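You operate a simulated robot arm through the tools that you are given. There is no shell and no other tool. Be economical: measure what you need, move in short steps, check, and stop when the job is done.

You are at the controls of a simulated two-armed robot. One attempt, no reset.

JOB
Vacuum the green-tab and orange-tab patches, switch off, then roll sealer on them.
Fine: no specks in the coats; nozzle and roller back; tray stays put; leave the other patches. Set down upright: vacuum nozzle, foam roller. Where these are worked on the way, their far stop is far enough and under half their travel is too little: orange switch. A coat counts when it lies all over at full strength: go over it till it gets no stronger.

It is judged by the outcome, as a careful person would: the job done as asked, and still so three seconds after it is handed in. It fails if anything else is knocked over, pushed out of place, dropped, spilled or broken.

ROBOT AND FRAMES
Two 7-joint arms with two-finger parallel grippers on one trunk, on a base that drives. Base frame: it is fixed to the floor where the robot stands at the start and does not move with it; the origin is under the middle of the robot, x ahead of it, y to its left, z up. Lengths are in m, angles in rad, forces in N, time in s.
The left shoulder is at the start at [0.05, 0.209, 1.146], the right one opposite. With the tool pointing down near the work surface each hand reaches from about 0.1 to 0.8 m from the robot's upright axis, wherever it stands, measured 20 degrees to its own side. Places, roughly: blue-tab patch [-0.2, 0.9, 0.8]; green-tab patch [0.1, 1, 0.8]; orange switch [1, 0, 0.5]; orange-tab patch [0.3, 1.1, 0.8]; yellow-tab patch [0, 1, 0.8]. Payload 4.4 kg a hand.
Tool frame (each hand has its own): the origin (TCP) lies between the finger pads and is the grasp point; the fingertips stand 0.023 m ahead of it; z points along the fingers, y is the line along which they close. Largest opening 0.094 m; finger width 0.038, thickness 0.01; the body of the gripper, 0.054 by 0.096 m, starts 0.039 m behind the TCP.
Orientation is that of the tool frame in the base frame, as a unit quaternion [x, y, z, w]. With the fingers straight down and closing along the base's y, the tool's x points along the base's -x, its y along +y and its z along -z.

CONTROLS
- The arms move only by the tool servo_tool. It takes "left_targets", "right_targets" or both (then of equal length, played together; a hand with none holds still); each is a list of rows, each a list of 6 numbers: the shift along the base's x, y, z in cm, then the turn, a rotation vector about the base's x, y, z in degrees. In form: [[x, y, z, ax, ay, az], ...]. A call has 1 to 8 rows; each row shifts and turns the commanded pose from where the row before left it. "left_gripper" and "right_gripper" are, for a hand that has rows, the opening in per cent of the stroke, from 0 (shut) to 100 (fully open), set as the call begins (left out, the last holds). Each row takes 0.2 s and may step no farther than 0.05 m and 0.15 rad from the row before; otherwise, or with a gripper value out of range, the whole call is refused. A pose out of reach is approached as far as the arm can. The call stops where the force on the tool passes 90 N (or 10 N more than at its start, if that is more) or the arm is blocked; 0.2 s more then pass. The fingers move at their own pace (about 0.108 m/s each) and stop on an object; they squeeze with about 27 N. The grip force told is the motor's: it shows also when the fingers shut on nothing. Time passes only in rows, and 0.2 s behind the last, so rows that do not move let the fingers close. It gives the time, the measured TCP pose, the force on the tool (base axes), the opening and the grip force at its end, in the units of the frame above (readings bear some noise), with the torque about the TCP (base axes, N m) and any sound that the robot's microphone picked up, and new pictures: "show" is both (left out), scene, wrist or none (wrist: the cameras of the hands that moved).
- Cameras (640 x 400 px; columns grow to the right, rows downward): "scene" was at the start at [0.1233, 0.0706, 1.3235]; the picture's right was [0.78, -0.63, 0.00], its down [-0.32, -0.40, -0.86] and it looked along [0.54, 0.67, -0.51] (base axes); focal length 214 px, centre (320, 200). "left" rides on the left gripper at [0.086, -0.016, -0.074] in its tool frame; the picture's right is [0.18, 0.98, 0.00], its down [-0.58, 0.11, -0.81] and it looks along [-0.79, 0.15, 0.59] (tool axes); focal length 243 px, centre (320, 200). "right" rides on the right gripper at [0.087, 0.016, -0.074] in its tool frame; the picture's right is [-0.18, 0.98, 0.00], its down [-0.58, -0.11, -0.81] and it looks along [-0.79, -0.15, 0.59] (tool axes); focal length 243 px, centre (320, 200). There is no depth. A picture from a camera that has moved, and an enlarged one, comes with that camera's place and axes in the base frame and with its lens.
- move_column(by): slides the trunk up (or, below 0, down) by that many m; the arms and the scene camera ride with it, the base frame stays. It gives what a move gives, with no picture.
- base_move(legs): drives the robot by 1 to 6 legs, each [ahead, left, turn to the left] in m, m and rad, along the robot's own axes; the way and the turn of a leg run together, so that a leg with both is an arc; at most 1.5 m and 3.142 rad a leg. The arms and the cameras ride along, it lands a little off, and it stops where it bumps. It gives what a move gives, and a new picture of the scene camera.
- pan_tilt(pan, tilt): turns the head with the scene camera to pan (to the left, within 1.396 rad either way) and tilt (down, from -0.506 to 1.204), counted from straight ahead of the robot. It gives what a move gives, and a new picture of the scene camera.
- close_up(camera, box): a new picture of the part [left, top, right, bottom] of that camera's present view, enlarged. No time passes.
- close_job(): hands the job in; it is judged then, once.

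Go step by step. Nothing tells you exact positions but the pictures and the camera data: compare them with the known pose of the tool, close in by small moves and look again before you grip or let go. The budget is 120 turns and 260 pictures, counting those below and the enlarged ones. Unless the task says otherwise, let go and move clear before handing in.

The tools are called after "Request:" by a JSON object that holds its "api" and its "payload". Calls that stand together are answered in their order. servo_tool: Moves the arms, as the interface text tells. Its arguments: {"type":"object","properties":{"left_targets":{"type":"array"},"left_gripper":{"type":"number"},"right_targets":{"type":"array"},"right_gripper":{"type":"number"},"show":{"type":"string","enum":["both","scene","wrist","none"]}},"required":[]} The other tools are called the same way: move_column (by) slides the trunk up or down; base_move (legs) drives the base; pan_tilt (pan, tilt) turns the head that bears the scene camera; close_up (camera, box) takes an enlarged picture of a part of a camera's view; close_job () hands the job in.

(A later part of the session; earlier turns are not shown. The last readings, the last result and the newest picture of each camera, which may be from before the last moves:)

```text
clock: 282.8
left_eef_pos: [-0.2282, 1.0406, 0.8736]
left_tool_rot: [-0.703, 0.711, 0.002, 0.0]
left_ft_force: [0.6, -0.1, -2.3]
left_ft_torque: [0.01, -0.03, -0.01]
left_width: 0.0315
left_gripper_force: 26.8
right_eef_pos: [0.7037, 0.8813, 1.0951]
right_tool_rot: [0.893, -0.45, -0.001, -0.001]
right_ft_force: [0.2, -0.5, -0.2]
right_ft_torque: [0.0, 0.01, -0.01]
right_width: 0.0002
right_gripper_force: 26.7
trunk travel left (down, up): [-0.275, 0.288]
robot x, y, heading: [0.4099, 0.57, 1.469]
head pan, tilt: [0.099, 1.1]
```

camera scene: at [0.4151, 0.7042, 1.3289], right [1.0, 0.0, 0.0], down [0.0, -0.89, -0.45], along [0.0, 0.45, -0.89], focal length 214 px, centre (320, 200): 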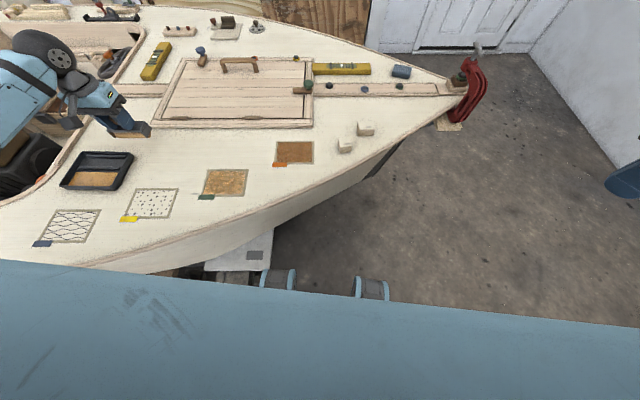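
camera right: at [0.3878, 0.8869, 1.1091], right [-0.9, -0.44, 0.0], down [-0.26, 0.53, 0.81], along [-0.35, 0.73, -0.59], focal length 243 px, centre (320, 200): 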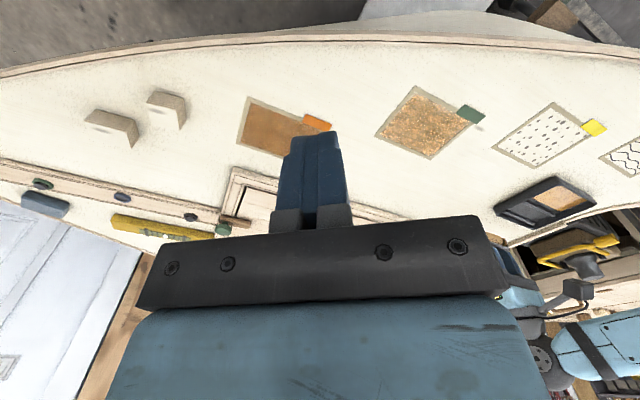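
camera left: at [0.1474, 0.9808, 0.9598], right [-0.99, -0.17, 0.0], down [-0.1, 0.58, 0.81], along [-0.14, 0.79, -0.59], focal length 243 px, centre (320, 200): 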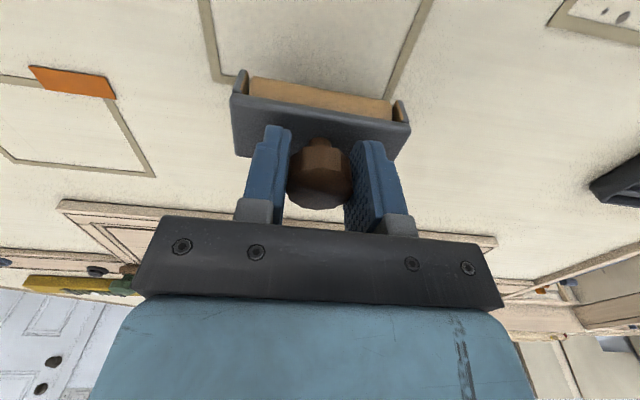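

Request:
{"api": "servo_tool", "payload": {"left_targets": [[0, 0, -0.2, 0, 0, 0], [0, -0.3, 0, 0, 0, 0], [0, 0.6, 0, 0, 0, 0], [0, -0.3, 0, 0, 0, 0], [0, 0, 3, 0, 0, 0], [0, 2, 3, 0, 0, 0], [4.5, 2, 0, 0, 0, 0], [4.8, 1, 0, 0, 0, 0]], "show": "none"}}

Request:
{"api": "servo_tool", "payload": {"left_targets": [[4.8, 1.2, 0, 0, 0, 0], [4.8, 1.2, 0, 0, 0, 0], [4.8, 1.2, 0, 0, 0, 0], [4.8, 1.2, 0, 0, 0, 0], [4.8, 1.2, 0, 0, 0, 0], [4.8, 1.2, 0, 0, 0, 0], [4.8, 1, 0, 0, 0, 0], [4.8, 0.5, 0, 0, 0, 0]], "show": "none"}}

Request:
{"api": "servo_tool", "payload": {"left_targets": [[4.8, 0.5, 0, 0, 0, 0], [2, 0, -2, 0, 0, 0], [0, 0, -2, 0, 0, 0], [0, 0, -1.7, 0, 0, 0], [0, 0, 0, 0, 0, 0]], "show": "none"}}

```text
clock: 284.6
left_eef_pos: [-0.1375, 1.0924, 0.9317]
left_tool_rot: [-0.703, 0.711, 0.0, 0.0]
left_ft_force: [0.9, -0.4, -1.8]
left_ft_torque: [-0.05, 0.01, 0.0]
left_width: 0.0312
left_gripper_force: 26.8
right_eef_pos: [0.7031, 0.883, 1.0943]
right_tool_rot: [0.893, -0.45, 0.0, -0.001]
right_ft_force: [-0.8, 0.7, 0.0]
right_ft_torque: [-0.01, 0.0, 0.01]
right_width: 0.0
right_gripper_force: 27.3
trunk travel left (down, up): [-0.275, 0.288]
robot x, y, heading: [0.4089, 0.5728, 1.472]
head pan, tilt: [0.099, 1.1]
```

```text
clock: 286.4
left_eef_pos: [0.2492, 1.1783, 0.9325]
left_tool_rot: [-0.703, 0.711, 0.001, 0.0]
left_ft_force: [-0.5, -0.9, -2.1]
left_ft_torque: [0.02, 0.0, 0.03]
left_width: 0.0315
left_gripper_force: 27.1
right_eef_pos: [0.703, 0.8822, 1.0939]
right_tool_rot: [0.893, -0.45, -0.001, -0.001]
right_ft_force: [-0.1, 1.0, 0.1]
right_ft_torque: [0.0, -0.01, 0.02]
right_width: 0.0
right_gripper_force: 27.0
trunk travel left (down, up): [-0.275, 0.288]
robot x, y, heading: [0.405, 0.5711, 1.477]
head pan, tilt: [0.099, 1.1]
```

```text
clock: 287.6
left_eef_pos: [0.3161, 1.1844, 0.8743]
left_tool_rot: [-0.703, 0.712, 0.0, -0.001]
left_ft_force: [0.5, -0.9, -1.9]
left_ft_torque: [0.0, 0.0, 0.02]
left_width: 0.0314
left_gripper_force: 27.2
right_eef_pos: [0.7019, 0.8827, 1.0947]
right_tool_rot: [0.893, -0.45, 0.0, -0.001]
right_ft_force: [-0.8, -0.4, 0.0]
right_ft_torque: [0.0, -0.01, 0.01]
right_width: 0.0002
right_gripper_force: 27.7
trunk travel left (down, up): [-0.275, 0.288]
robot x, y, heading: [0.4049, 0.5717, 1.469]
head pan, tilt: [0.099, 1.1]
```

Request:
{"api": "servo_tool", "payload": {"left_targets": [[0, 0.7, -0.7, 0, 0, 0], [0, 0, -0.3, 0, 0, 0], [0, -2, 0, 0, 0, 0], [0, -2, 0, 0, 0, 0], [0, -2, 0, 0, 0, 0], [0, -2.2, 0, 0, 0, 0], [0, 0, 1, 0, 0, 0], [4.2, 0, 0, 0, 0, 0]], "show": "none"}}

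Request:
{"api": "servo_tool", "payload": {"left_targets": [[0, 0, -1, 0, 0, 0], [0, 2, 0, 0, 0, 0], [0, 2, 0, 0, 0, 0], [0, 2, 0, 0, 0, 0], [0, 2.2, 0, 0, 0, 0], [0, 0, 1, 0, 0, 0], [0, 3, 4, 0, 0, 0], [0, 4.5, 0, 0, 0, 0]], "show": "none"}}

Request:
{"api": "close_up", "payload": {"camera": "scene", "box": [190, 100, 350, 200]}}

```text
clock: 289.4
left_eef_pos: [0.3579, 1.105, 0.8745]
left_tool_rot: [-0.703, 0.711, 0.002, -0.002]
left_ft_force: [0.2, -0.2, -1.9]
left_ft_torque: [-0.02, 0.01, -0.02]
left_width: 0.0314
left_gripper_force: 27.2
right_eef_pos: [0.7046, 0.8828, 1.0934]
right_tool_rot: [0.893, -0.451, -0.001, -0.002]
right_ft_force: [0.4, 0.1, -1.0]
right_ft_torque: [0.0, 0.01, -0.01]
right_width: 0.0
right_gripper_force: 26.7
trunk travel left (down, up): [-0.275, 0.288]
robot x, y, heading: [0.4099, 0.5723, 1.477]
head pan, tilt: [0.099, 1.1]
```

```text
clock: 291.2
left_eef_pos: [0.3568, 1.2665, 0.9122]
left_tool_rot: [-0.702, 0.712, -0.001, -0.001]
left_ft_force: [0.0, 0.5, -2.0]
left_ft_torque: [-0.01, 0.06, 0.02]
left_width: 0.0314
left_gripper_force: 26.7
right_eef_pos: [0.7018, 0.8837, 1.0945]
right_tool_rot: [0.893, -0.451, 0.0, -0.001]
right_ft_force: [0.1, 0.7, 0.0]
right_ft_torque: [-0.02, -0.01, 0.0]
right_width: 0.0
right_gripper_force: 27.1
trunk travel left (down, up): [-0.275, 0.288]
robot x, y, heading: [0.4121, 0.5744, 1.47]
head pan, tilt: [0.099, 1.1]
```

```text
4.00 times, centred on (270, 150) of scene
camera zoom: at [0.4154, 0.705, 1.3287], right [1.0, 0.0, 0.0], down [0.0, -0.89, -0.45], along [0.0, 0.45, -0.89], focal length 858 px, centre (520, 400)
```

zoom: 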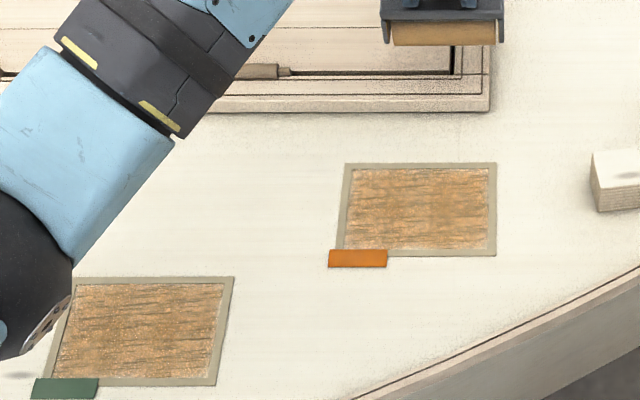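

The orange coat changed to the same look as green over its whole area. I zoom to check edges on both.

Request:
{"api": "close_up", "payload": {"camera": "scene", "box": [268, 134, 324, 169]}}

Request:
{"api": "close_up", "payload": {"camera": "scene", "box": [195, 164, 251, 199]}}

```text
11.43 times, centred on (296, 152) of scene
camera zoom: at [0.4154, 0.705, 1.3287], right [1.0, 0.0, 0.0], down [0.0, -0.89, -0.45], along [0.0, 0.45, -0.89], focal length 2451 px, centre (594, 754)
```

zoom: 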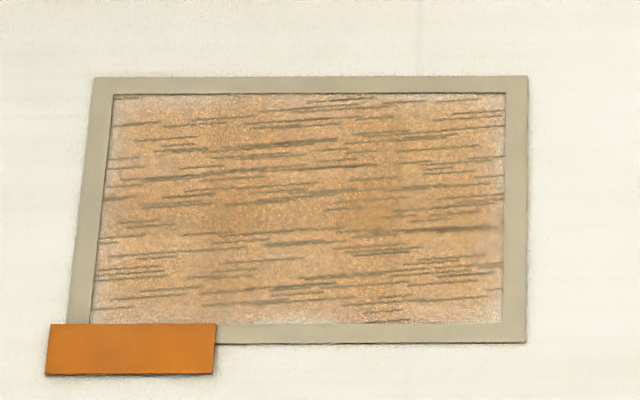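

```text
11.43 times, centred on (223, 182) of scene
camera zoom: at [0.4154, 0.705, 1.3287], right [1.0, 0.0, 0.0], down [0.0, -0.89, -0.45], along [0.0, 0.45, -0.89], focal length 2451 px, centre (1429, 411)
```

zoom: 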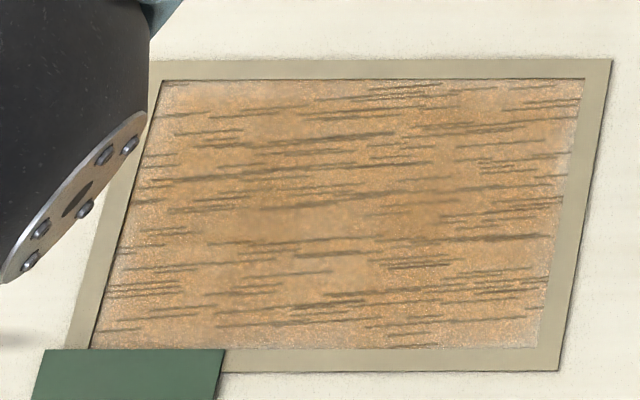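

Both show the same grain. I add further loaded passes on orange, without sideways skids, to check that it gets no stronger.

Request:
{"api": "servo_tool", "payload": {"left_targets": [[0, -4.5, 0, 0, 0, 0], [0, -2.9, -4, 0, 0, 0], [0, 0, -1.1, 0, 0, 0], [0, -2, 0, 0, 0, 0], [0, -2, 0, 0, 0, 0], [0, -2, 0, 0, 0, 0], [0, -2.2, 0, 0, 0, 0], [0, 0, 1, 0, 0, 0]], "show": "none"}}

Request:
{"api": "servo_tool", "payload": {"left_targets": [[-4.2, 0, 0, 0, 0, 0], [0, 0, -1, 0, 0, 0], [0, 2, 0, 0, 0, 0], [0, 2, 0, 0, 0, 0], [0, 2, 0, 0, 0, 0], [0, 2.2, 0, 0, 0, 0], [0, 0, 1, 0, 0, 0], [0, 3, 4, 0, 0, 0]], "show": "none"}}

Request:
{"api": "close_up", "payload": {"camera": "scene", "box": [190, 100, 350, 200]}}

```text
clock: 293.0
left_eef_pos: [0.3581, 1.108, 0.8703]
left_tool_rot: [-0.703, 0.711, 0.0, -0.001]
left_ft_force: [0.2, 0.2, -1.6]
left_ft_torque: [-0.03, -0.03, 0.0]
left_width: 0.0314
left_gripper_force: 26.8
right_eef_pos: [0.7028, 0.8838, 1.0937]
right_tool_rot: [0.892, -0.451, -0.001, -0.001]
right_ft_force: [0.0, 0.1, -0.5]
right_ft_torque: [0.02, -0.03, -0.03]
right_width: 0.0001
right_gripper_force: 26.8
trunk travel left (down, up): [-0.275, 0.288]
robot x, y, heading: [0.4094, 0.5736, 1.47]
head pan, tilt: [0.099, 1.1]
```

```text
clock: 294.8
left_eef_pos: [0.3161, 1.2218, 0.9118]
left_tool_rot: [-0.703, 0.711, 0.0, -0.001]
left_ft_force: [0.9, -0.5, -2.2]
left_ft_torque: [-0.01, 0.01, -0.02]
left_width: 0.0311
left_gripper_force: 27.3
right_eef_pos: [0.7031, 0.8841, 1.0934]
right_tool_rot: [0.893, -0.451, 0.0, -0.002]
right_ft_force: [-0.1, 0.1, -1.0]
right_ft_torque: [-0.01, 0.0, -0.03]
right_width: 0.0
right_gripper_force: 26.8
trunk travel left (down, up): [-0.275, 0.288]
robot x, y, heading: [0.4088, 0.5727, 1.473]
head pan, tilt: [0.099, 1.1]
```

```text
4.00 times, centred on (270, 150) of scene
camera zoom: at [0.416, 0.7045, 1.3287], right [1.0, 0.0, 0.0], down [0.0, -0.89, -0.45], along [0.0, 0.45, -0.89], focal length 858 px, centre (520, 400)
```

zoom: 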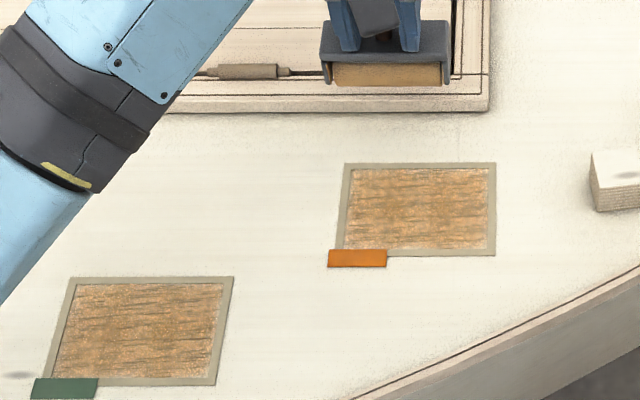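

Request:
{"api": "servo_tool", "payload": {"left_targets": [[-4.5, -1, 1, 0, 0, 0], [-4.8, -1, 0, 0, 0, 0], [-4.8, -1, 0, 0, 0, 0], [-4.8, -1, 0, 0, 0, 0], [-4.8, -1, 0, 0, 0, 0], [-4.8, -1, 0, 0, 0, 0], [-4.8, -1, 0, 0, 0, 0], [-4.8, -1, 0, 0, 0, 0]], "show": "none"}}

Request:
{"api": "servo_tool", "payload": {"left_targets": [[-4.8, -1, 0, 0, 0, 0], [-4.8, -1.5, 0, 0, 0, 0], [-4.6, -1.9, 0, 0, 0, 0], [-2.2, -4.4, 0, 0, 0, 0], [0, -1.3, -2, 0, 0, 0], [0, 0, -2, 0, 0, 0], [0, 0, -0.7, 0, 0, 0], [0, 0, -0.2, 0, 0, 0]], "show": "none"}}

Request:
{"api": "pan_tilt", "payload": {"pan": 0.4, "tilt": 0.9}}

Request:
{"api": "close_up", "payload": {"camera": "scene", "box": [120, 120, 376, 280]}}

```text
clock: 296.6
left_eef_pos: [-0.0629, 1.1399, 0.9248]
left_tool_rot: [-0.702, 0.712, 0.0, 0.0]
left_ft_force: [-0.1, -0.3, -1.2]
left_ft_torque: [-0.03, 0.0, -0.06]
left_width: 0.0316
left_gripper_force: 27.0
right_eef_pos: [0.7016, 0.883, 1.0941]
right_tool_rot: [0.892, -0.451, 0.001, -0.002]
right_ft_force: [0.0, -0.2, -0.1]
right_ft_torque: [0.02, -0.02, -0.01]
right_width: 0.0
right_gripper_force: 27.4
trunk travel left (down, up): [-0.275, 0.288]
robot x, y, heading: [0.4085, 0.5739, 1.468]
head pan, tilt: [0.099, 1.1]
```

```text
refused: row 2 steps farther than a row can; nothing moved
```

```text
clock: 297.4
left_eef_pos: [-0.0627, 1.1406, 0.9264]
left_tool_rot: [-0.703, 0.711, 0.0, 0.0]
left_ft_force: [-0.3, 0.5, -2.4]
left_ft_torque: [-0.02, 0.0, 0.02]
left_width: 0.0313
left_gripper_force: 27.2
right_eef_pos: [0.7037, 0.8836, 1.0948]
right_tool_rot: [0.893, -0.451, 0.0, -0.001]
right_ft_force: [0.4, -0.5, -0.7]
right_ft_torque: [-0.02, 0.01, 0.02]
right_width: 0.0
right_gripper_force: 27.0
trunk travel left (down, up): [-0.275, 0.288]
robot x, y, heading: [0.4082, 0.5725, 1.473]
head pan, tilt: [0.4, 0.901]
camera scene: at [0.3929, 0.713, 1.3427], right [0.96, 0.29, 0.0], down [0.23, -0.75, -0.62], along [-0.18, 0.59, -0.78], focal length 214 px, centre (320, 200)
```

scene: 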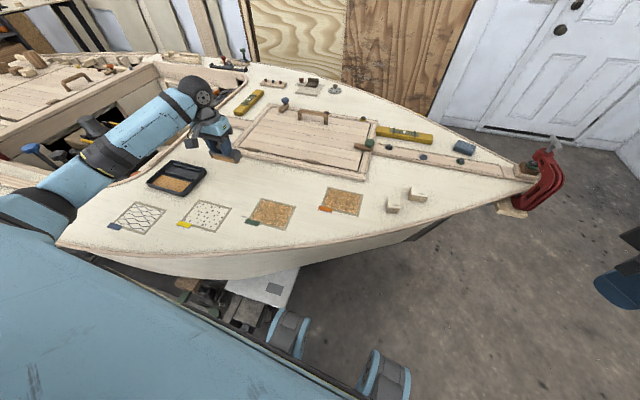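

```text
2.50 times, centred on (248, 200) of scene
camera zoom: at [0.3929, 0.713, 1.3427], right [0.96, 0.29, 0.0], down [0.23, -0.75, -0.62], along [-0.18, 0.59, -0.78], focal length 536 px, centre (500, 200)
```

zoom: 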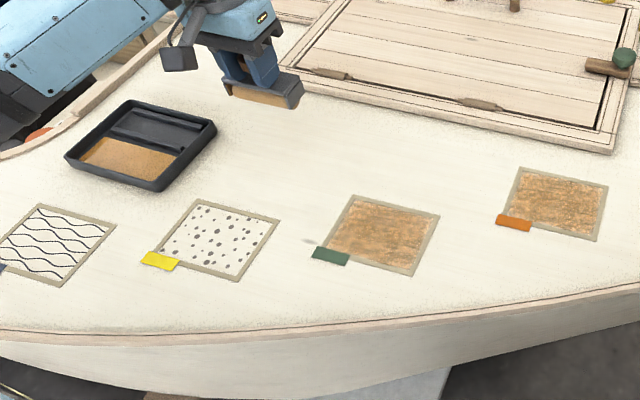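

Request:
{"api": "close_up", "payload": {"camera": "scene", "box": [240, 192, 304, 232]}}

Request:
{"api": "close_up", "payload": {"camera": "scene", "box": [312, 180, 376, 220]}}

```text
10.00 times, centred on (272, 212) of scene
camera zoom: at [0.3929, 0.713, 1.3427], right [0.96, 0.29, 0.0], down [0.23, -0.75, -0.62], along [-0.18, 0.59, -0.78], focal length 2145 px, centre (800, 80)
```

zoom: 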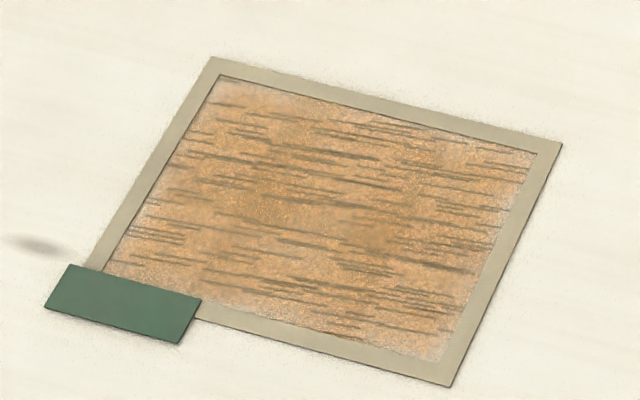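

```text
10.00 times, centred on (344, 200) of scene
camera zoom: at [0.3929, 0.713, 1.3427], right [0.96, 0.29, 0.0], down [0.23, -0.75, -0.62], along [-0.18, 0.59, -0.78], focal length 2145 px, centre (80, 200)
```

zoom: 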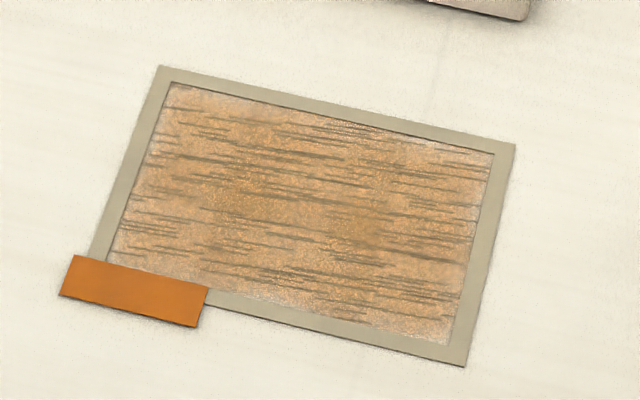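

Edges are slightly paler, so I reload and do a round with lanes reaching further over the edges.

Request:
{"api": "servo_tool", "payload": {"left_targets": [[-4.8, -0.8, 0, 0, 0, 0], [-4.8, -1, 0, 0, 0, 0], [-4.6, -1.6, 0, 0, 0, 0], [-2.6, -4, 0, 0, 0, 0], [0, -2.6, -2, 0, 0, 0], [0, 0, -2, 0, 0, 0], [0, 0, -1, 0, 0, 0], [0, 0, -0.4, 0, 0, 0]], "show": "none"}}

Request:
{"api": "servo_tool", "payload": {"left_targets": [[0, -0.2, 0, 0, 0, 0], [0, 0.5, 0, 0, 0, 0], [0, -0.3, 0, 0, 0, 0], [0, 0, 3, 0, 0, 0], [0, 2, 3, 0, 0, 0], [4.5, 2, 0, 0, 0, 0], [4.8, 1, 0, 0, 0, 0], [4.8, 0.5, 0, 0, 0, 0]], "show": "none"}}

Request:
{"api": "servo_tool", "payload": {"left_targets": [[4.8, 0, 0, 0, 0, 0], [4.8, 0, 0, 0, 0, 0], [4.8, 0, 0, 0, 0, 0], [4.8, 0, 0, 0, 0, 0], [1.1, -1, -2, 0, 0, 0], [0, 0, -3, 0, 0, 0], [0, 0, 0, 0, 0, 0]], "show": "none"}}

```text
clock: 299.2
left_eef_pos: [-0.235, 1.0405, 0.8737]
left_tool_rot: [-0.703, 0.712, 0.004, -0.001]
left_ft_force: [-3.9, 0.8, 19.4]
left_ft_torque: [-0.07, -0.2, 0.04]
left_width: 0.0316
left_gripper_force: 27.2
right_eef_pos: [0.7029, 0.8826, 1.095]
right_tool_rot: [0.892, -0.451, -0.001, -0.002]
right_ft_force: [-0.7, 0.5, 0.4]
right_ft_torque: [-0.04, 0.0, 0.0]
right_width: 0.0
right_gripper_force: 27.2
trunk travel left (down, up): [-0.275, 0.288]
robot x, y, heading: [0.4069, 0.5742, 1.473]
head pan, tilt: [0.4, 0.901]
```

```text
clock: 301.0
left_eef_pos: [-0.0928, 1.0952, 0.9292]
left_tool_rot: [-0.703, 0.712, 0.0, -0.001]
left_ft_force: [0.3, -0.4, -1.8]
left_ft_torque: [-0.03, 0.01, -0.03]
left_width: 0.0316
left_gripper_force: 26.8
right_eef_pos: [0.7031, 0.8838, 1.0944]
right_tool_rot: [0.893, -0.451, 0.0, -0.001]
right_ft_force: [0.4, 0.4, -0.5]
right_ft_torque: [-0.01, 0.01, 0.0]
right_width: 0.0
right_gripper_force: 27.2
trunk travel left (down, up): [-0.275, 0.288]
robot x, y, heading: [0.4129, 0.5705, 1.469]
head pan, tilt: [0.4, 0.901]
```

```text
clock: 302.6
left_eef_pos: [0.1108, 1.0869, 0.88]
left_tool_rot: [-0.703, 0.711, 0.0, 0.0]
left_ft_force: [-0.6, 0.4, -0.9]
left_ft_torque: [-0.03, -0.02, 0.0]
left_width: 0.0317
left_gripper_force: 26.8
right_eef_pos: [0.7028, 0.8826, 1.094]
right_tool_rot: [0.892, -0.452, 0.0, -0.001]
right_ft_force: [-0.1, -0.5, 0.6]
right_ft_torque: [-0.03, -0.03, -0.01]
right_width: 0.0
right_gripper_force: 27.0
trunk travel left (down, up): [-0.275, 0.288]
robot x, y, heading: [0.41, 0.575, 1.474]
head pan, tilt: [0.4, 0.901]
```

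Request:
{"api": "servo_tool", "payload": {"left_targets": [[0.3, 0, -1.2, 0, 0, 0], [0, 0, -0.45, 0, 0, 0], [0, -2.2, 0, 0, 0, 0], [0, -2.2, 0, 0, 0, 0], [0, -2.2, 0, 0, 0, 0], [0, -2.4, 0, 0, 0, 0], [0, 0, 0.8, 0, 0, 0], [2.8, 0, 0, 0, 0, 0]], "show": "none"}}

Request:
{"api": "servo_tool", "payload": {"left_targets": [[0, 0, -0.8, 0, 0, 0], [0, 2.2, 0, 0, 0, 0], [0, 2.2, 0, 0, 0, 0], [0, 2.2, 0, 0, 0, 0], [0, 2.4, 0, 0, 0, 0], [0, 0, 0.8, 0, 0, 0], [2.8, 0, 0, 0, 0, 0], [0, 0, -0.8, 0, 0, 0]], "show": "none"}}

Request:
{"api": "servo_tool", "payload": {"left_targets": [[0, -2.2, 0, 0, 0, 0], [0, -2.2, 0, 0, 0, 0], [0, -2.2, 0, 0, 0, 0], [0, -2.4, 0, 0, 0, 0], [0, 0, 1, 0, 0, 0], [0, 3, 3, 0, 0, 0], [0, 4.5, 1, 0, 0, 0], [0, 4.5, 0, 0, 0, 0]], "show": "none"}}

Request:
{"api": "close_up", "payload": {"camera": "scene", "box": [240, 192, 304, 232]}}

```text
clock: 304.4
left_eef_pos: [0.1416, 0.994, 0.8731]
left_tool_rot: [-0.703, 0.712, 0.0, -0.002]
left_ft_force: [0.3, -0.4, -1.1]
left_ft_torque: [-0.02, 0.05, -0.02]
left_width: 0.0315
left_gripper_force: 27.5
right_eef_pos: [0.7031, 0.8834, 1.0936]
right_tool_rot: [0.893, -0.451, 0.0, -0.001]
right_ft_force: [-0.2, -0.6, -0.8]
right_ft_torque: [0.01, 0.03, 0.0]
right_width: 0.0
right_gripper_force: 27.1
trunk travel left (down, up): [-0.275, 0.288]
robot x, y, heading: [0.4056, 0.5742, 1.469]
head pan, tilt: [0.4, 0.901]
```

```text
clock: 306.2
left_eef_pos: [0.1705, 1.0846, 0.8654]
left_tool_rot: [-0.703, 0.712, 0.001, 0.001]
left_ft_force: [-0.4, 1.0, 7.9]
left_ft_torque: [0.01, -0.14, -0.01]
left_width: 0.0316
left_gripper_force: 27.5
right_eef_pos: [0.7026, 0.8816, 1.0955]
right_tool_rot: [0.893, -0.451, -0.001, -0.002]
right_ft_force: [0.2, -0.2, -1.1]
right_ft_torque: [-0.02, 0.02, 0.06]
right_width: 0.0001
right_gripper_force: 27.2
trunk travel left (down, up): [-0.275, 0.288]
robot x, y, heading: [0.408, 0.5714, 1.473]
head pan, tilt: [0.4, 0.901]
```

```text
clock: 308.0
left_eef_pos: [0.1687, 1.1174, 0.9111]
left_tool_rot: [-0.703, 0.711, 0.0, -0.001]
left_ft_force: [0.1, 0.3, -1.9]
left_ft_torque: [-0.04, 0.03, -0.01]
left_width: 0.031
left_gripper_force: 26.7
right_eef_pos: [0.7028, 0.8844, 1.0937]
right_tool_rot: [0.892, -0.452, -0.001, 0.0]
right_ft_force: [0.4, -0.9, -0.9]
right_ft_torque: [-0.03, 0.01, 0.02]
right_width: 0.0001
right_gripper_force: 27.1
trunk travel left (down, up): [-0.275, 0.288]
robot x, y, heading: [0.4093, 0.5738, 1.473]
head pan, tilt: [0.4, 0.901]
```

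```text
10.00 times, centred on (272, 212) of scene
camera zoom: at [0.3935, 0.714, 1.3426], right [0.96, 0.3, 0.0], down [0.23, -0.75, -0.62], along [-0.18, 0.59, -0.78], focal length 2145 px, centre (800, 80)
```

zoom: 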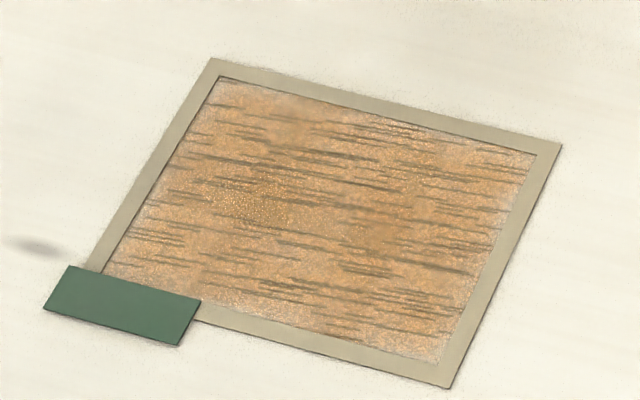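

Green does not change any more: saturated. One more edge-covering round on orange with the present load.

Request:
{"api": "servo_tool", "payload": {"left_targets": [[4.6, 1.8, 0, 0, 0, 0], [4.6, 1.8, 0, 0, 0, 0], [4.4, 2, 0, 0, 0, 0], [0, 2.4, -3, 0, 0, 0], [0, 0, -1.2, 0, 0, 0], [0, 0, -0.55, 0, 0, 0], [0, -2.3, 0, 0, 0, 0], [0, -2.3, 0, 0, 0, 0]], "show": "none"}}

Request:
{"api": "servo_tool", "payload": {"left_targets": [[0, -2.3, 0, 0, 0, 0], [0, -2.3, 0, 0, 0, 0], [0, 0, 0.8, 0, 0, 0], [2.9, 0, 0, 0, 0, 0], [0, 0, -0.8, 0, 0, 0], [0, 2.3, 0, 0, 0, 0], [0, 2.3, 0, 0, 0, 0], [0, 2.3, 0, 0, 0, 0]], "show": "none"}}

Request:
{"api": "servo_tool", "payload": {"left_targets": [[0, 2.3, 0, 0, 0, 0], [0, 0, 0.8, 0, 0, 0], [3, 0, 0, 0, 0, 0], [0, 0, -0.8, 0, 0, 0], [0, -2.3, 0, 0, 0, 0], [0, -2.3, 0, 0, 0, 0], [0, -2.3, 0, 0, 0, 0], [0, -2.3, 0, 0, 0, 0]], "show": "none"}}

Request:
{"api": "servo_tool", "payload": {"left_targets": [[0, 0, 2, 0, 0, 0], [-3, 2, 3, 0, 0, 0], [-4.8, 1, 0, 0, 0, 0], [-4.8, 1, 0, 0, 0, 0], [-4.8, 0, 0, 0, 0, 0], [-4.8, 0, 0, 0, 0, 0], [-4.8, 0, 0, 0, 0, 0], [-4.8, 0, 0, 0, 0, 0]], "show": "none"}}

Request:
{"api": "close_up", "payload": {"camera": "scene", "box": [312, 180, 376, 220]}}

```text
clock: 309.8
left_eef_pos: [0.3069, 1.1508, 0.8668]
left_tool_rot: [-0.703, 0.711, 0.0, 0.0]
left_ft_force: [1.1, -0.5, -1.8]
left_ft_torque: [-0.04, -0.01, -0.04]
left_width: 0.0313
left_gripper_force: 26.8
right_eef_pos: [0.7018, 0.8826, 1.0952]
right_tool_rot: [0.893, -0.45, 0.0, -0.002]
right_ft_force: [0.7, 0.3, -0.8]
right_ft_torque: [0.02, 0.05, -0.03]
right_width: 0.0001
right_gripper_force: 27.4
trunk travel left (down, up): [-0.275, 0.288]
robot x, y, heading: [0.4102, 0.5728, 1.476]
head pan, tilt: [0.4, 0.901]
```

```text
clock: 311.6
left_eef_pos: [0.3368, 1.1751, 0.8664]
left_tool_rot: [-0.703, 0.711, 0.001, -0.001]
left_ft_force: [0.3, 0.4, -1.4]
left_ft_torque: [-0.03, -0.03, -0.01]
left_width: 0.0312
left_gripper_force: 26.6
right_eef_pos: [0.7032, 0.8836, 1.0944]
right_tool_rot: [0.893, -0.451, 0.0, -0.001]
right_ft_force: [0.3, -0.5, -0.4]
right_ft_torque: [0.01, -0.02, -0.01]
right_width: 0.0
right_gripper_force: 27.3
trunk travel left (down, up): [-0.275, 0.288]
robot x, y, heading: [0.4077, 0.573, 1.469]
head pan, tilt: [0.4, 0.901]
```

```text
clock: 313.4
left_eef_pos: [0.364, 1.1022, 0.8658]
left_tool_rot: [-0.703, 0.712, 0.001, -0.001]
left_ft_force: [0.9, 0.1, -1.7]
left_ft_torque: [0.02, 0.01, 0.02]
left_width: 0.0316
left_gripper_force: 27.0
right_eef_pos: [0.7026, 0.8824, 1.0947]
right_tool_rot: [0.893, -0.451, -0.001, -0.003]
right_ft_force: [-0.6, 0.2, -0.5]
right_ft_torque: [0.01, -0.01, 0.0]
right_width: 0.0
right_gripper_force: 27.1
trunk travel left (down, up): [-0.275, 0.288]
robot x, y, heading: [0.4128, 0.5696, 1.475]
head pan, tilt: [0.4, 0.901]
```

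```text
clock: 315.2
left_eef_pos: [0.0449, 1.1446, 0.9152]
left_tool_rot: [-0.702, 0.712, -0.001, 0.0]
left_ft_force: [0.1, 0.6, -1.3]
left_ft_torque: [-0.02, -0.03, -0.02]
left_width: 0.0313
left_gripper_force: 27.1
right_eef_pos: [0.702, 0.8829, 1.095]
right_tool_rot: [0.893, -0.451, 0.0, -0.002]
right_ft_force: [0.2, -0.4, 1.0]
right_ft_torque: [-0.01, 0.02, 0.0]
right_width: 0.0
right_gripper_force: 26.7
trunk travel left (down, up): [-0.275, 0.288]
robot x, y, heading: [0.4088, 0.5701, 1.472]
head pan, tilt: [0.4, 0.901]
```

```text
10.00 times, centred on (344, 200) of scene
camera zoom: at [0.3919, 0.7127, 1.3428], right [0.96, 0.3, 0.0], down [0.23, -0.75, -0.62], along [-0.18, 0.59, -0.78], focal length 2145 px, centre (80, 200)
```

zoom: 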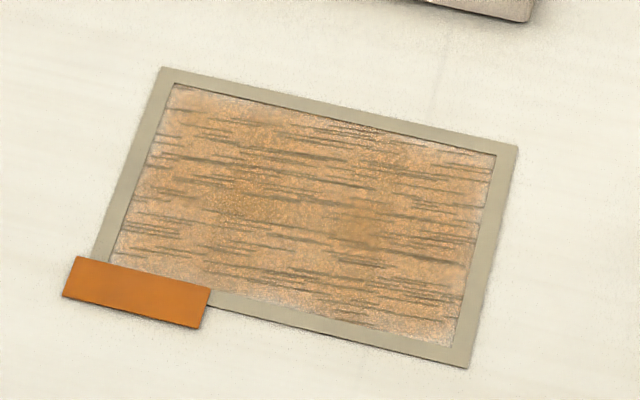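

That round hovered without contact, so I reload and repeat it on orange with firm contact.

Request:
{"api": "servo_tool", "payload": {"left_targets": [[-4.8, -0.5, 0.5, 0, 0, 0], [-4.8, -0.5, 0, 0, 0, 0], [-4.8, -1, 0, 0, 0, 0], [-4.8, -1, 0, 0, 0, 0], [-4.6, -1.5, 0, 0, 0, 0], [-3.5, -3, 0, 0, 0, 0], [0, -2.9, -2, 0, 0, 0], [0, 0, -2, 0, 0, 0]], "show": "none"}}

Request:
{"api": "servo_tool", "payload": {"left_targets": [[0, 0, -0.5, 0, 0, 0], [0, -0.2, -0.3, 0, 0, 0], [0, 0.5, 0, 0, 0, 0], [0, -0.3, 0, 0, 0, 0], [0, 0, 3, 0, 0, 0], [0, 2, 3, 0, 0, 0], [4.5, 2, 0, 0, 0, 0], [4.8, 1, 0, 0, 0, 0]], "show": "none"}}

Request:
{"api": "servo_tool", "payload": {"left_targets": [[4.8, 1.2, 0, 0, 0, 0], [4.8, 1.2, 0, 0, 0, 0], [4.8, 1.2, 0, 0, 0, 0], [4.8, 1.2, 0, 0, 0, 0], [4.8, 1.2, 0, 0, 0, 0], [4.8, 1.2, 0, 0, 0, 0], [4.8, 1.2, 0, 0, 0, 0], [4.8, 1.2, 0, 0, 0, 0]], "show": "none"}}

```text
clock: 317.0
left_eef_pos: [-0.2256, 1.04, 0.8829]
left_tool_rot: [-0.702, 0.712, 0.001, 0.0]
left_ft_force: [-0.7, 0.1, -1.6]
left_ft_torque: [0.0, -0.01, -0.01]
left_width: 0.0314
left_gripper_force: 27.1
right_eef_pos: [0.7028, 0.8836, 1.0948]
right_tool_rot: [0.892, -0.451, -0.001, -0.001]
right_ft_force: [0.5, -0.9, -0.3]
right_ft_torque: [-0.01, 0.0, 0.02]
right_width: 0.0001
right_gripper_force: 27.0
trunk travel left (down, up): [-0.275, 0.288]
robot x, y, heading: [0.4076, 0.5732, 1.47]
head pan, tilt: [0.4, 0.901]
```

```text
clock: 318.8
left_eef_pos: [-0.1325, 1.0898, 0.931]
left_tool_rot: [-0.703, 0.711, 0.0, -0.001]
left_ft_force: [0.1, 0.7, -1.9]
left_ft_torque: [0.01, 0.0, 0.02]
left_width: 0.0312
left_gripper_force: 26.7
right_eef_pos: [0.7034, 0.8838, 1.0952]
right_tool_rot: [0.892, -0.451, -0.001, -0.001]
right_ft_force: [-0.8, 0.7, -0.4]
right_ft_torque: [0.01, 0.03, -0.01]
right_width: 0.0002
right_gripper_force: 26.6
trunk travel left (down, up): [-0.275, 0.288]
robot x, y, heading: [0.4101, 0.5719, 1.474]
head pan, tilt: [0.4, 0.901]
```

```text
clock: 320.6
left_eef_pos: [0.2508, 1.184, 0.932]
left_tool_rot: [-0.703, 0.711, 0.001, -0.001]
left_ft_force: [0.5, -0.4, -2.0]
left_ft_torque: [-0.02, -0.02, 0.0]
left_width: 0.0314
left_gripper_force: 27.1
right_eef_pos: [0.7029, 0.8833, 1.0938]
right_tool_rot: [0.893, -0.451, 0.0, -0.001]
right_ft_force: [1.0, -0.2, -0.4]
right_ft_torque: [0.0, -0.02, 0.01]
right_width: 0.0001
right_gripper_force: 27.4
trunk travel left (down, up): [-0.275, 0.288]
robot x, y, heading: [0.4023, 0.5728, 1.472]
head pan, tilt: [0.4, 0.901]
```

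Request:
{"api": "servo_tool", "payload": {"left_targets": [[4, 0.6, -2, 0, 0, 0], [1.6, 0.6, -3, 0, 0, 0], [0, 0, -1.5, 0, 0, 0], [0, 0, -0.45, 0, 0, 0], [0, -2.3, 0, 0, 0, 0], [0, -2.3, 0, 0, 0, 0], [0, -2.3, 0, 0, 0, 0], [0, -2.3, 0, 0, 0, 0]], "show": "none"}}

Request:
{"api": "servo_tool", "payload": {"left_targets": [[0, 0, 0.8, 0, 0, 0], [2.9, 0, 0, 0, 0, 0], [0, 0, -0.8, 0, 0, 0], [0, 2.3, 0, 0, 0, 0], [0, 2.3, 0, 0, 0, 0], [0, 2.3, 0, 0, 0, 0], [0, 2.3, 0, 0, 0, 0], [0, 0, 0.8, 0, 0, 0]], "show": "none"}}

Request:
{"api": "servo_tool", "payload": {"left_targets": [[3, 0, 0, 0, 0, 0], [0, 0, -0.8, 0, 0, 0], [0, -2.3, 0, 0, 0, 0], [0, -2.3, 0, 0, 0, 0], [0, -2.3, 0, 0, 0, 0], [0, -2.3, 0, 0, 0, 0], [0, 0, 2, 0, 0, 0], [-3, 2, 3, 0, 0, 0]], "show": "none"}}

Request:
{"api": "servo_tool", "payload": {"left_targets": [[-4.8, 1, 0, 0, 0, 0], [-4.8, 1, 0, 0, 0, 0], [-4.8, 0, 0, 0, 0, 0], [-4.8, 0, 0, 0, 0, 0], [-4.8, 0, 0, 0, 0, 0], [-4.8, 0, 0, 0, 0, 0], [-4.8, 0, 0, 0, 0, 0]], "show": "none"}}

Request:
{"api": "close_up", "payload": {"camera": "scene", "box": [120, 120, 376, 280]}}

Request:
{"api": "close_up", "payload": {"camera": "scene", "box": [312, 180, 376, 220]}}

```text
clock: 322.4
left_eef_pos: [0.3084, 1.1032, 0.8648]
left_tool_rot: [-0.703, 0.711, 0.001, 0.001]
left_ft_force: [0.2, 10.7, 29.8]
left_ft_torque: [0.6, -0.21, 0.04]
left_width: 0.0316
left_gripper_force: 26.9
right_eef_pos: [0.7057, 0.8803, 1.0955]
right_tool_rot: [0.893, -0.45, -0.003, -0.002]
right_ft_force: [-0.4, -0.6, -1.0]
right_ft_torque: [-0.01, -0.02, 0.01]
right_width: 0.0
right_gripper_force: 27.0
trunk travel left (down, up): [-0.275, 0.288]
robot x, y, heading: [0.408, 0.5705, 1.473]
head pan, tilt: [0.4, 0.901]
```

```text
clock: 324.2
left_eef_pos: [0.3353, 1.1976, 0.8693]
left_tool_rot: [-0.703, 0.712, 0.0, -0.001]
left_ft_force: [-1.0, -0.4, -1.6]
left_ft_torque: [0.03, 0.01, -0.03]
left_width: 0.0312
left_gripper_force: 27.0
right_eef_pos: [0.7023, 0.8829, 1.094]
right_tool_rot: [0.893, -0.451, 0.0, -0.002]
right_ft_force: [0.5, -0.5, -0.6]
right_ft_torque: [0.02, -0.03, 0.01]
right_width: 0.0003
right_gripper_force: 27.2
trunk travel left (down, up): [-0.275, 0.288]
robot x, y, heading: [0.4099, 0.5719, 1.467]
head pan, tilt: [0.4, 0.901]
```

```text
clock: 326.0
left_eef_pos: [0.3365, 1.1248, 0.914]
left_tool_rot: [-0.703, 0.712, -0.001, -0.001]
left_ft_force: [0.3, 0.0, -2.3]
left_ft_torque: [0.0, 0.01, -0.02]
left_width: 0.0311
left_gripper_force: 26.9
right_eef_pos: [0.7013, 0.8833, 1.0954]
right_tool_rot: [0.893, -0.451, 0.001, -0.002]
right_ft_force: [-0.5, 0.3, 0.1]
right_ft_torque: [-0.01, -0.02, -0.02]
right_width: 0.0001
right_gripper_force: 26.7
trunk travel left (down, up): [-0.275, 0.288]
robot x, y, heading: [0.4109, 0.5746, 1.472]
head pan, tilt: [0.4, 0.901]
```

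```text
clock: 327.6
left_eef_pos: [-0.0032, 1.1431, 0.9103]
left_tool_rot: [-0.702, 0.712, 0.0, -0.001]
left_ft_force: [-0.1, -0.6, -1.0]
left_ft_torque: [0.0, 0.01, -0.01]
left_width: 0.0314
left_gripper_force: 26.7
right_eef_pos: [0.7011, 0.8824, 1.0957]
right_tool_rot: [0.893, -0.451, 0.0, -0.002]
right_ft_force: [0.1, -0.1, -0.1]
right_ft_torque: [0.0, -0.02, 0.0]
right_width: 0.0
right_gripper_force: 26.9
trunk travel left (down, up): [-0.275, 0.288]
robot x, y, heading: [0.407, 0.5762, 1.471]
head pan, tilt: [0.4, 0.901]
```

```text
2.50 times, centred on (248, 200) of scene
camera zoom: at [0.3921, 0.7126, 1.3428], right [0.96, 0.3, 0.0], down [0.23, -0.75, -0.62], along [-0.18, 0.59, -0.78], focal length 536 px, centre (500, 200)
```

zoom: 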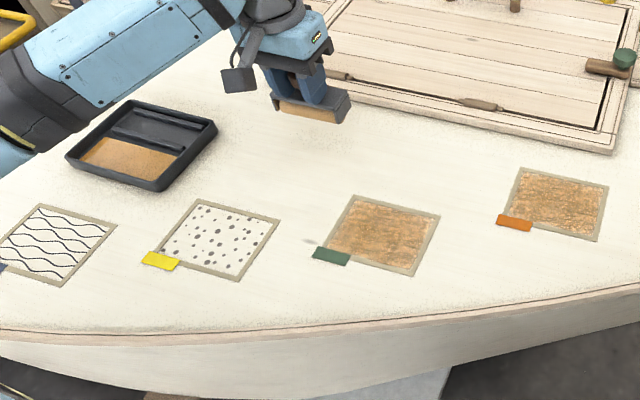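

```text
10.00 times, centred on (344, 200) of scene
camera zoom: at [0.3921, 0.7126, 1.3428], right [0.96, 0.3, 0.0], down [0.23, -0.75, -0.62], along [-0.18, 0.59, -0.78], focal length 2145 px, centre (80, 200)
```

zoom: 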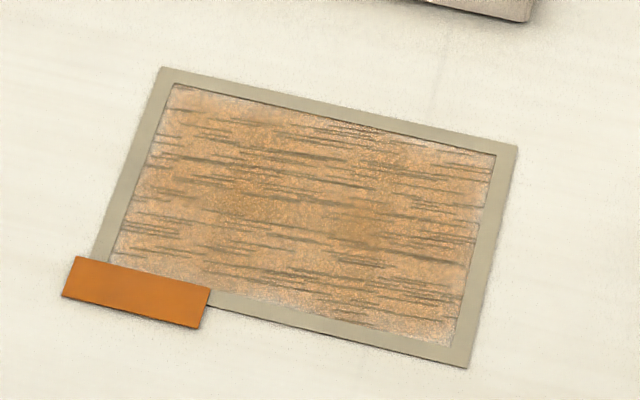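

No further change: both coats are saturated, and the tray has not moved. Now I bring the roller back above its parking place.

Request:
{"api": "servo_tool", "payload": {"left_targets": [[-4.8, -0.8, 1, 0, 0, 0], [-4.8, -0.8, 1, 0, 0, 0], [-4.8, -0.8, 0, 0, 0, 0], [-4.8, -1, 0, 0, 0, 0], [-3.5, -1.7, 0, 0, 0, 0], [0, 0, -2, 0, 0, 0], [0, 0, 0, 0, 0, 0]], "show": "wrist"}}

Request:
{"api": "pan_tilt", "payload": {"pan": 0.6, "tilt": 0.85}}

Request:
{"api": "close_up", "payload": {"camera": "scene", "box": [170, 130, 266, 190]}}

```text
clock: 329.2
left_eef_pos: [-0.2268, 1.0944, 0.9133]
left_tool_rot: [-0.702, 0.712, 0.001, -0.001]
left_ft_force: [0.5, -0.1, -0.7]
left_ft_torque: [-0.02, 0.01, 0.0]
left_width: 0.0313
left_gripper_force: 26.8
right_eef_pos: [0.7034, 0.8823, 1.0954]
right_tool_rot: [0.893, -0.451, -0.001, -0.001]
right_ft_force: [0.1, 0.0, -1.0]
right_ft_torque: [0.02, 0.04, 0.02]
right_width: 0.0
right_gripper_force: 26.7
trunk travel left (down, up): [-0.275, 0.288]
robot x, y, heading: [0.4099, 0.5733, 1.469]
head pan, tilt: [0.4, 0.901]
camera left: at [-0.2116, 1.0068, 0.9871], right [-0.99, -0.17, 0.0], down [-0.1, 0.58, 0.81], along [-0.14, 0.79, -0.59], focal length 243 px, centre (320, 200)
```

left: 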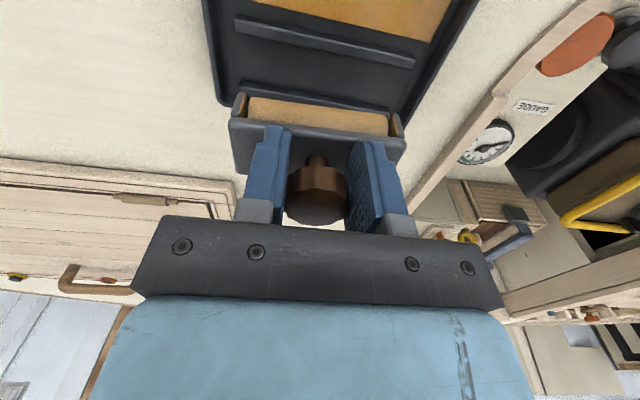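

```text
clock: 330.0
left_eef_pos: [-0.2289, 1.0956, 0.9123]
left_tool_rot: [-0.703, 0.711, 0.0, 0.0]
left_ft_force: [-1.0, -0.5, -1.8]
left_ft_torque: [0.0, 0.03, 0.04]
left_width: 0.0314
left_gripper_force: 27.3
right_eef_pos: [0.7023, 0.8837, 1.0958]
right_tool_rot: [0.893, -0.451, 0.0, -0.001]
right_ft_force: [0.3, 0.1, 0.7]
right_ft_torque: [0.04, -0.03, 0.0]
right_width: 0.0
right_gripper_force: 27.2
trunk travel left (down, up): [-0.275, 0.288]
robot x, y, heading: [0.4109, 0.5762, 1.466]
head pan, tilt: [0.6, 0.85]
camera scene: at [0.3776, 0.7096, 1.3466], right [0.88, 0.48, 0.0], down [0.36, -0.66, -0.66], along [-0.32, 0.58, -0.75], focal length 214 px, centre (320, 200)
```

scene: 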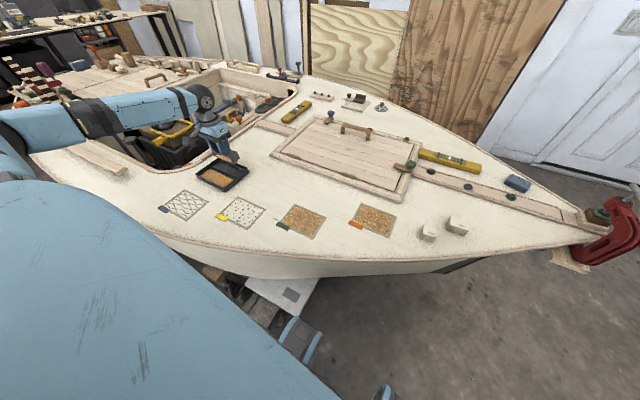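

```text
6.67 times, centred on (218, 160) of scene
camera zoom: at [0.3776, 0.7096, 1.3466], right [0.88, 0.48, 0.0], down [0.36, -0.66, -0.66], along [-0.32, 0.58, -0.75], focal length 1430 px, centre (1000, 467)
```

zoom: 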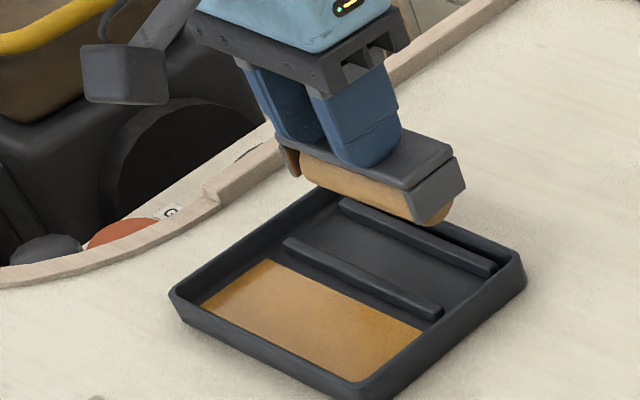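

Request:
{"api": "servo_tool", "payload": {"left_targets": [[-0.15, -0.35, -1.5, 0, 0, 0], [0, 0, -1, 0, 0, 0], [0, 0, 0, 0, 0, 0]], "show": "wrist"}}

Request:
{"api": "close_up", "payload": {"camera": "scene", "box": [170, 130, 266, 190]}}

```text
clock: 330.8
left_eef_pos: [-0.2293, 1.0913, 0.8884]
left_tool_rot: [-0.703, 0.711, 0.001, -0.001]
left_ft_force: [0.8, 0.4, -1.8]
left_ft_torque: [-0.04, 0.02, -0.01]
left_width: 0.0312
left_gripper_force: 27.4
right_eef_pos: [0.7021, 0.8832, 1.0951]
right_tool_rot: [0.893, -0.451, 0.0, -0.001]
right_ft_force: [-0.3, -0.7, 0.0]
right_ft_torque: [0.01, 0.01, -0.02]
right_width: 0.0001
right_gripper_force: 26.7
trunk travel left (down, up): [-0.275, 0.288]
robot x, y, heading: [0.4088, 0.5755, 1.47]
head pan, tilt: [0.6, 0.85]
camera left: at [-0.2139, 1.0028, 0.9621], right [-0.99, -0.17, 0.0], down [-0.1, 0.58, 0.81], along [-0.14, 0.79, -0.59], focal length 243 px, centre (320, 200)
```

left: 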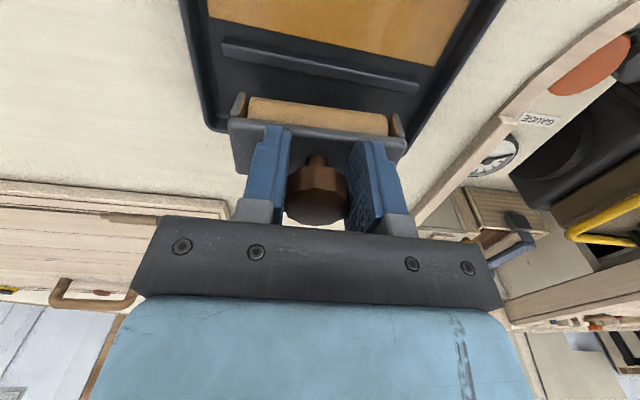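

```text
6.67 times, centred on (218, 160) of scene
camera zoom: at [0.3777, 0.7095, 1.3467], right [0.88, 0.48, 0.0], down [0.36, -0.66, -0.66], along [-0.32, 0.58, -0.75], focal length 1430 px, centre (1000, 467)
```

zoom: 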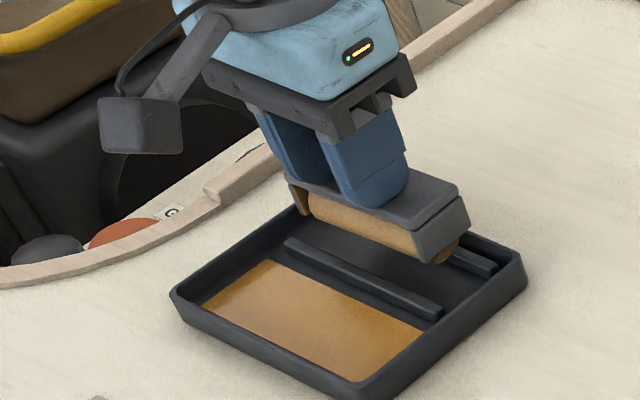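

The roller has slid about 1 cm along the pads (+y); I shift back by 1 cm and lower a bit, comparing with the original parked view.

Request:
{"api": "servo_tool", "payload": {"left_targets": [[0, -1, 0, 0, 0, 0], [0, 0, -0.9, 0, 0, 0], [0, 0, 0, 0, 0, 0]], "show": "none"}}

Request:
{"api": "close_up", "payload": {"camera": "scene", "box": [170, 130, 266, 190]}}

```text
clock: 331.6
left_eef_pos: [-0.2289, 1.081, 0.8814]
left_tool_rot: [-0.703, 0.712, 0.003, 0.0]
left_ft_force: [-2.0, 1.4, 11.2]
left_ft_torque: [0.07, 0.36, -0.02]
left_width: 0.0315
left_gripper_force: 27.0
right_eef_pos: [0.7019, 0.8826, 1.095]
right_tool_rot: [0.893, -0.451, -0.002, -0.002]
right_ft_force: [-0.1, 0.6, 0.1]
right_ft_torque: [-0.03, 0.01, 0.01]
right_width: 0.0001
right_gripper_force: 27.1
trunk travel left (down, up): [-0.275, 0.288]
robot x, y, heading: [0.4117, 0.5748, 1.467]
head pan, tilt: [0.6, 0.85]
```

```text
6.67 times, centred on (218, 160) of scene
camera zoom: at [0.3789, 0.7085, 1.347], right [0.88, 0.48, 0.0], down [0.36, -0.66, -0.66], along [-0.32, 0.58, -0.75], focal length 1430 px, centre (1000, 467)
```

zoom: 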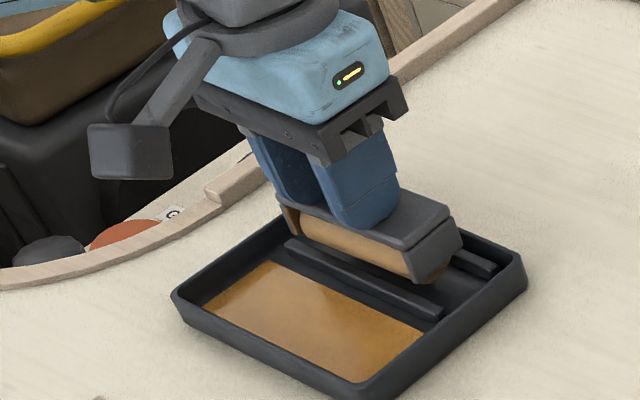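

It touches the rib too early, so that shift was wrong; I lift slightly, move back +1.1 cm and lower again.

Request:
{"api": "servo_tool", "payload": {"left_targets": [[0, 0, 1, 0, 0, 0], [-0.15, 1.1, 0, 0, 0, 0], [0, 0, -0.8, 0, 0, 0], [0, 0, -0.4, 0, 0, 0], [0, 0, 0, 0, 0, 0]], "show": "none"}}

Request:
{"api": "close_up", "payload": {"camera": "scene", "box": [170, 130, 266, 190]}}

```text
clock: 332.8
left_eef_pos: [-0.23, 1.0918, 0.8814]
left_tool_rot: [-0.703, 0.711, 0.003, 0.001]
left_ft_force: [-4.5, 0.5, 20.2]
left_ft_torque: [0.53, -0.13, 0.05]
left_width: 0.0314
left_gripper_force: 26.7
right_eef_pos: [0.7047, 0.8816, 1.0943]
right_tool_rot: [0.893, -0.451, -0.001, -0.002]
right_ft_force: [0.7, -0.6, 0.1]
right_ft_torque: [0.0, 0.02, 0.02]
right_width: 0.0
right_gripper_force: 26.8
trunk travel left (down, up): [-0.275, 0.288]
robot x, y, heading: [0.4086, 0.5714, 1.469]
head pan, tilt: [0.6, 0.85]
```

```text
6.67 times, centred on (218, 160) of scene
camera zoom: at [0.3795, 0.7076, 1.3472], right [0.88, 0.48, 0.0], down [0.36, -0.66, -0.66], along [-0.32, 0.58, -0.75], focal length 1430 px, centre (1000, 467)
```

zoom: 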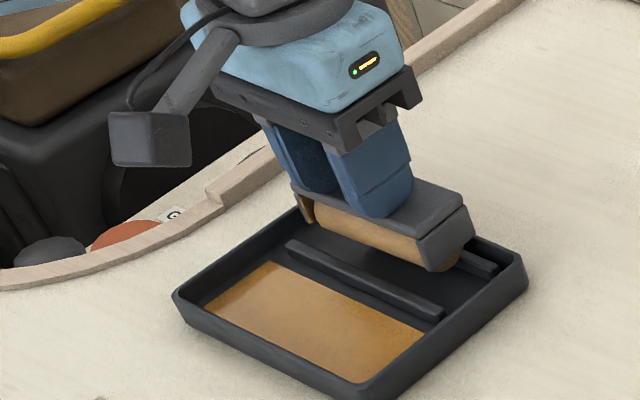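

Request:
{"api": "servo_tool", "payload": {"left_targets": [[0, 0, 0.9, 0, 0, 0], [0, -0.55, 0, 0, 0, 0], [0, 0, -0.7, 0, 0, 0], [0, 0, -0.3, 0, 0, 0], [0, 0, 0, 0, 0, 0]], "show": "none"}}

Request:
{"api": "close_up", "payload": {"camera": "scene", "box": [170, 130, 266, 190]}}

```text
clock: 334.0
left_eef_pos: [-0.2301, 1.0859, 0.8812]
left_tool_rot: [-0.703, 0.711, 0.004, 0.002]
left_ft_force: [-5.9, 2.3, 26.2]
left_ft_torque: [0.85, -0.49, 0.25]
left_width: 0.0315
left_gripper_force: 27.0
right_eef_pos: [0.7037, 0.8814, 1.0954]
right_tool_rot: [0.892, -0.451, -0.003, -0.002]
right_ft_force: [1.6, -1.1, 0.6]
right_ft_torque: [0.03, -0.01, -0.01]
right_width: 0.0
right_gripper_force: 27.1
trunk travel left (down, up): [-0.275, 0.288]
robot x, y, heading: [0.4054, 0.5763, 1.47]
head pan, tilt: [0.6, 0.85]
```

```text
6.67 times, centred on (218, 160) of scene
camera zoom: at [0.3799, 0.7072, 1.3473], right [0.88, 0.48, 0.0], down [0.36, -0.66, -0.66], along [-0.32, 0.58, -0.75], focal length 1430 px, centre (1000, 467)
```

zoom: 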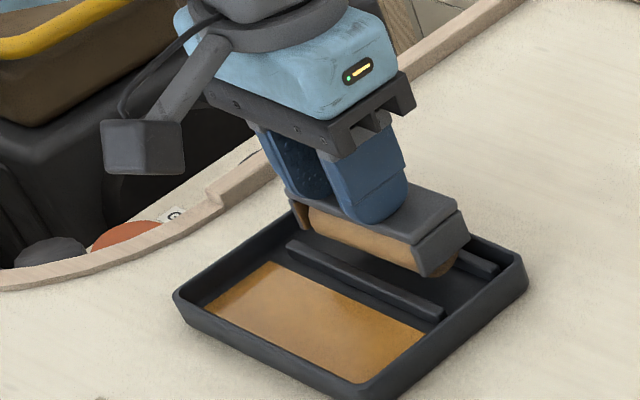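

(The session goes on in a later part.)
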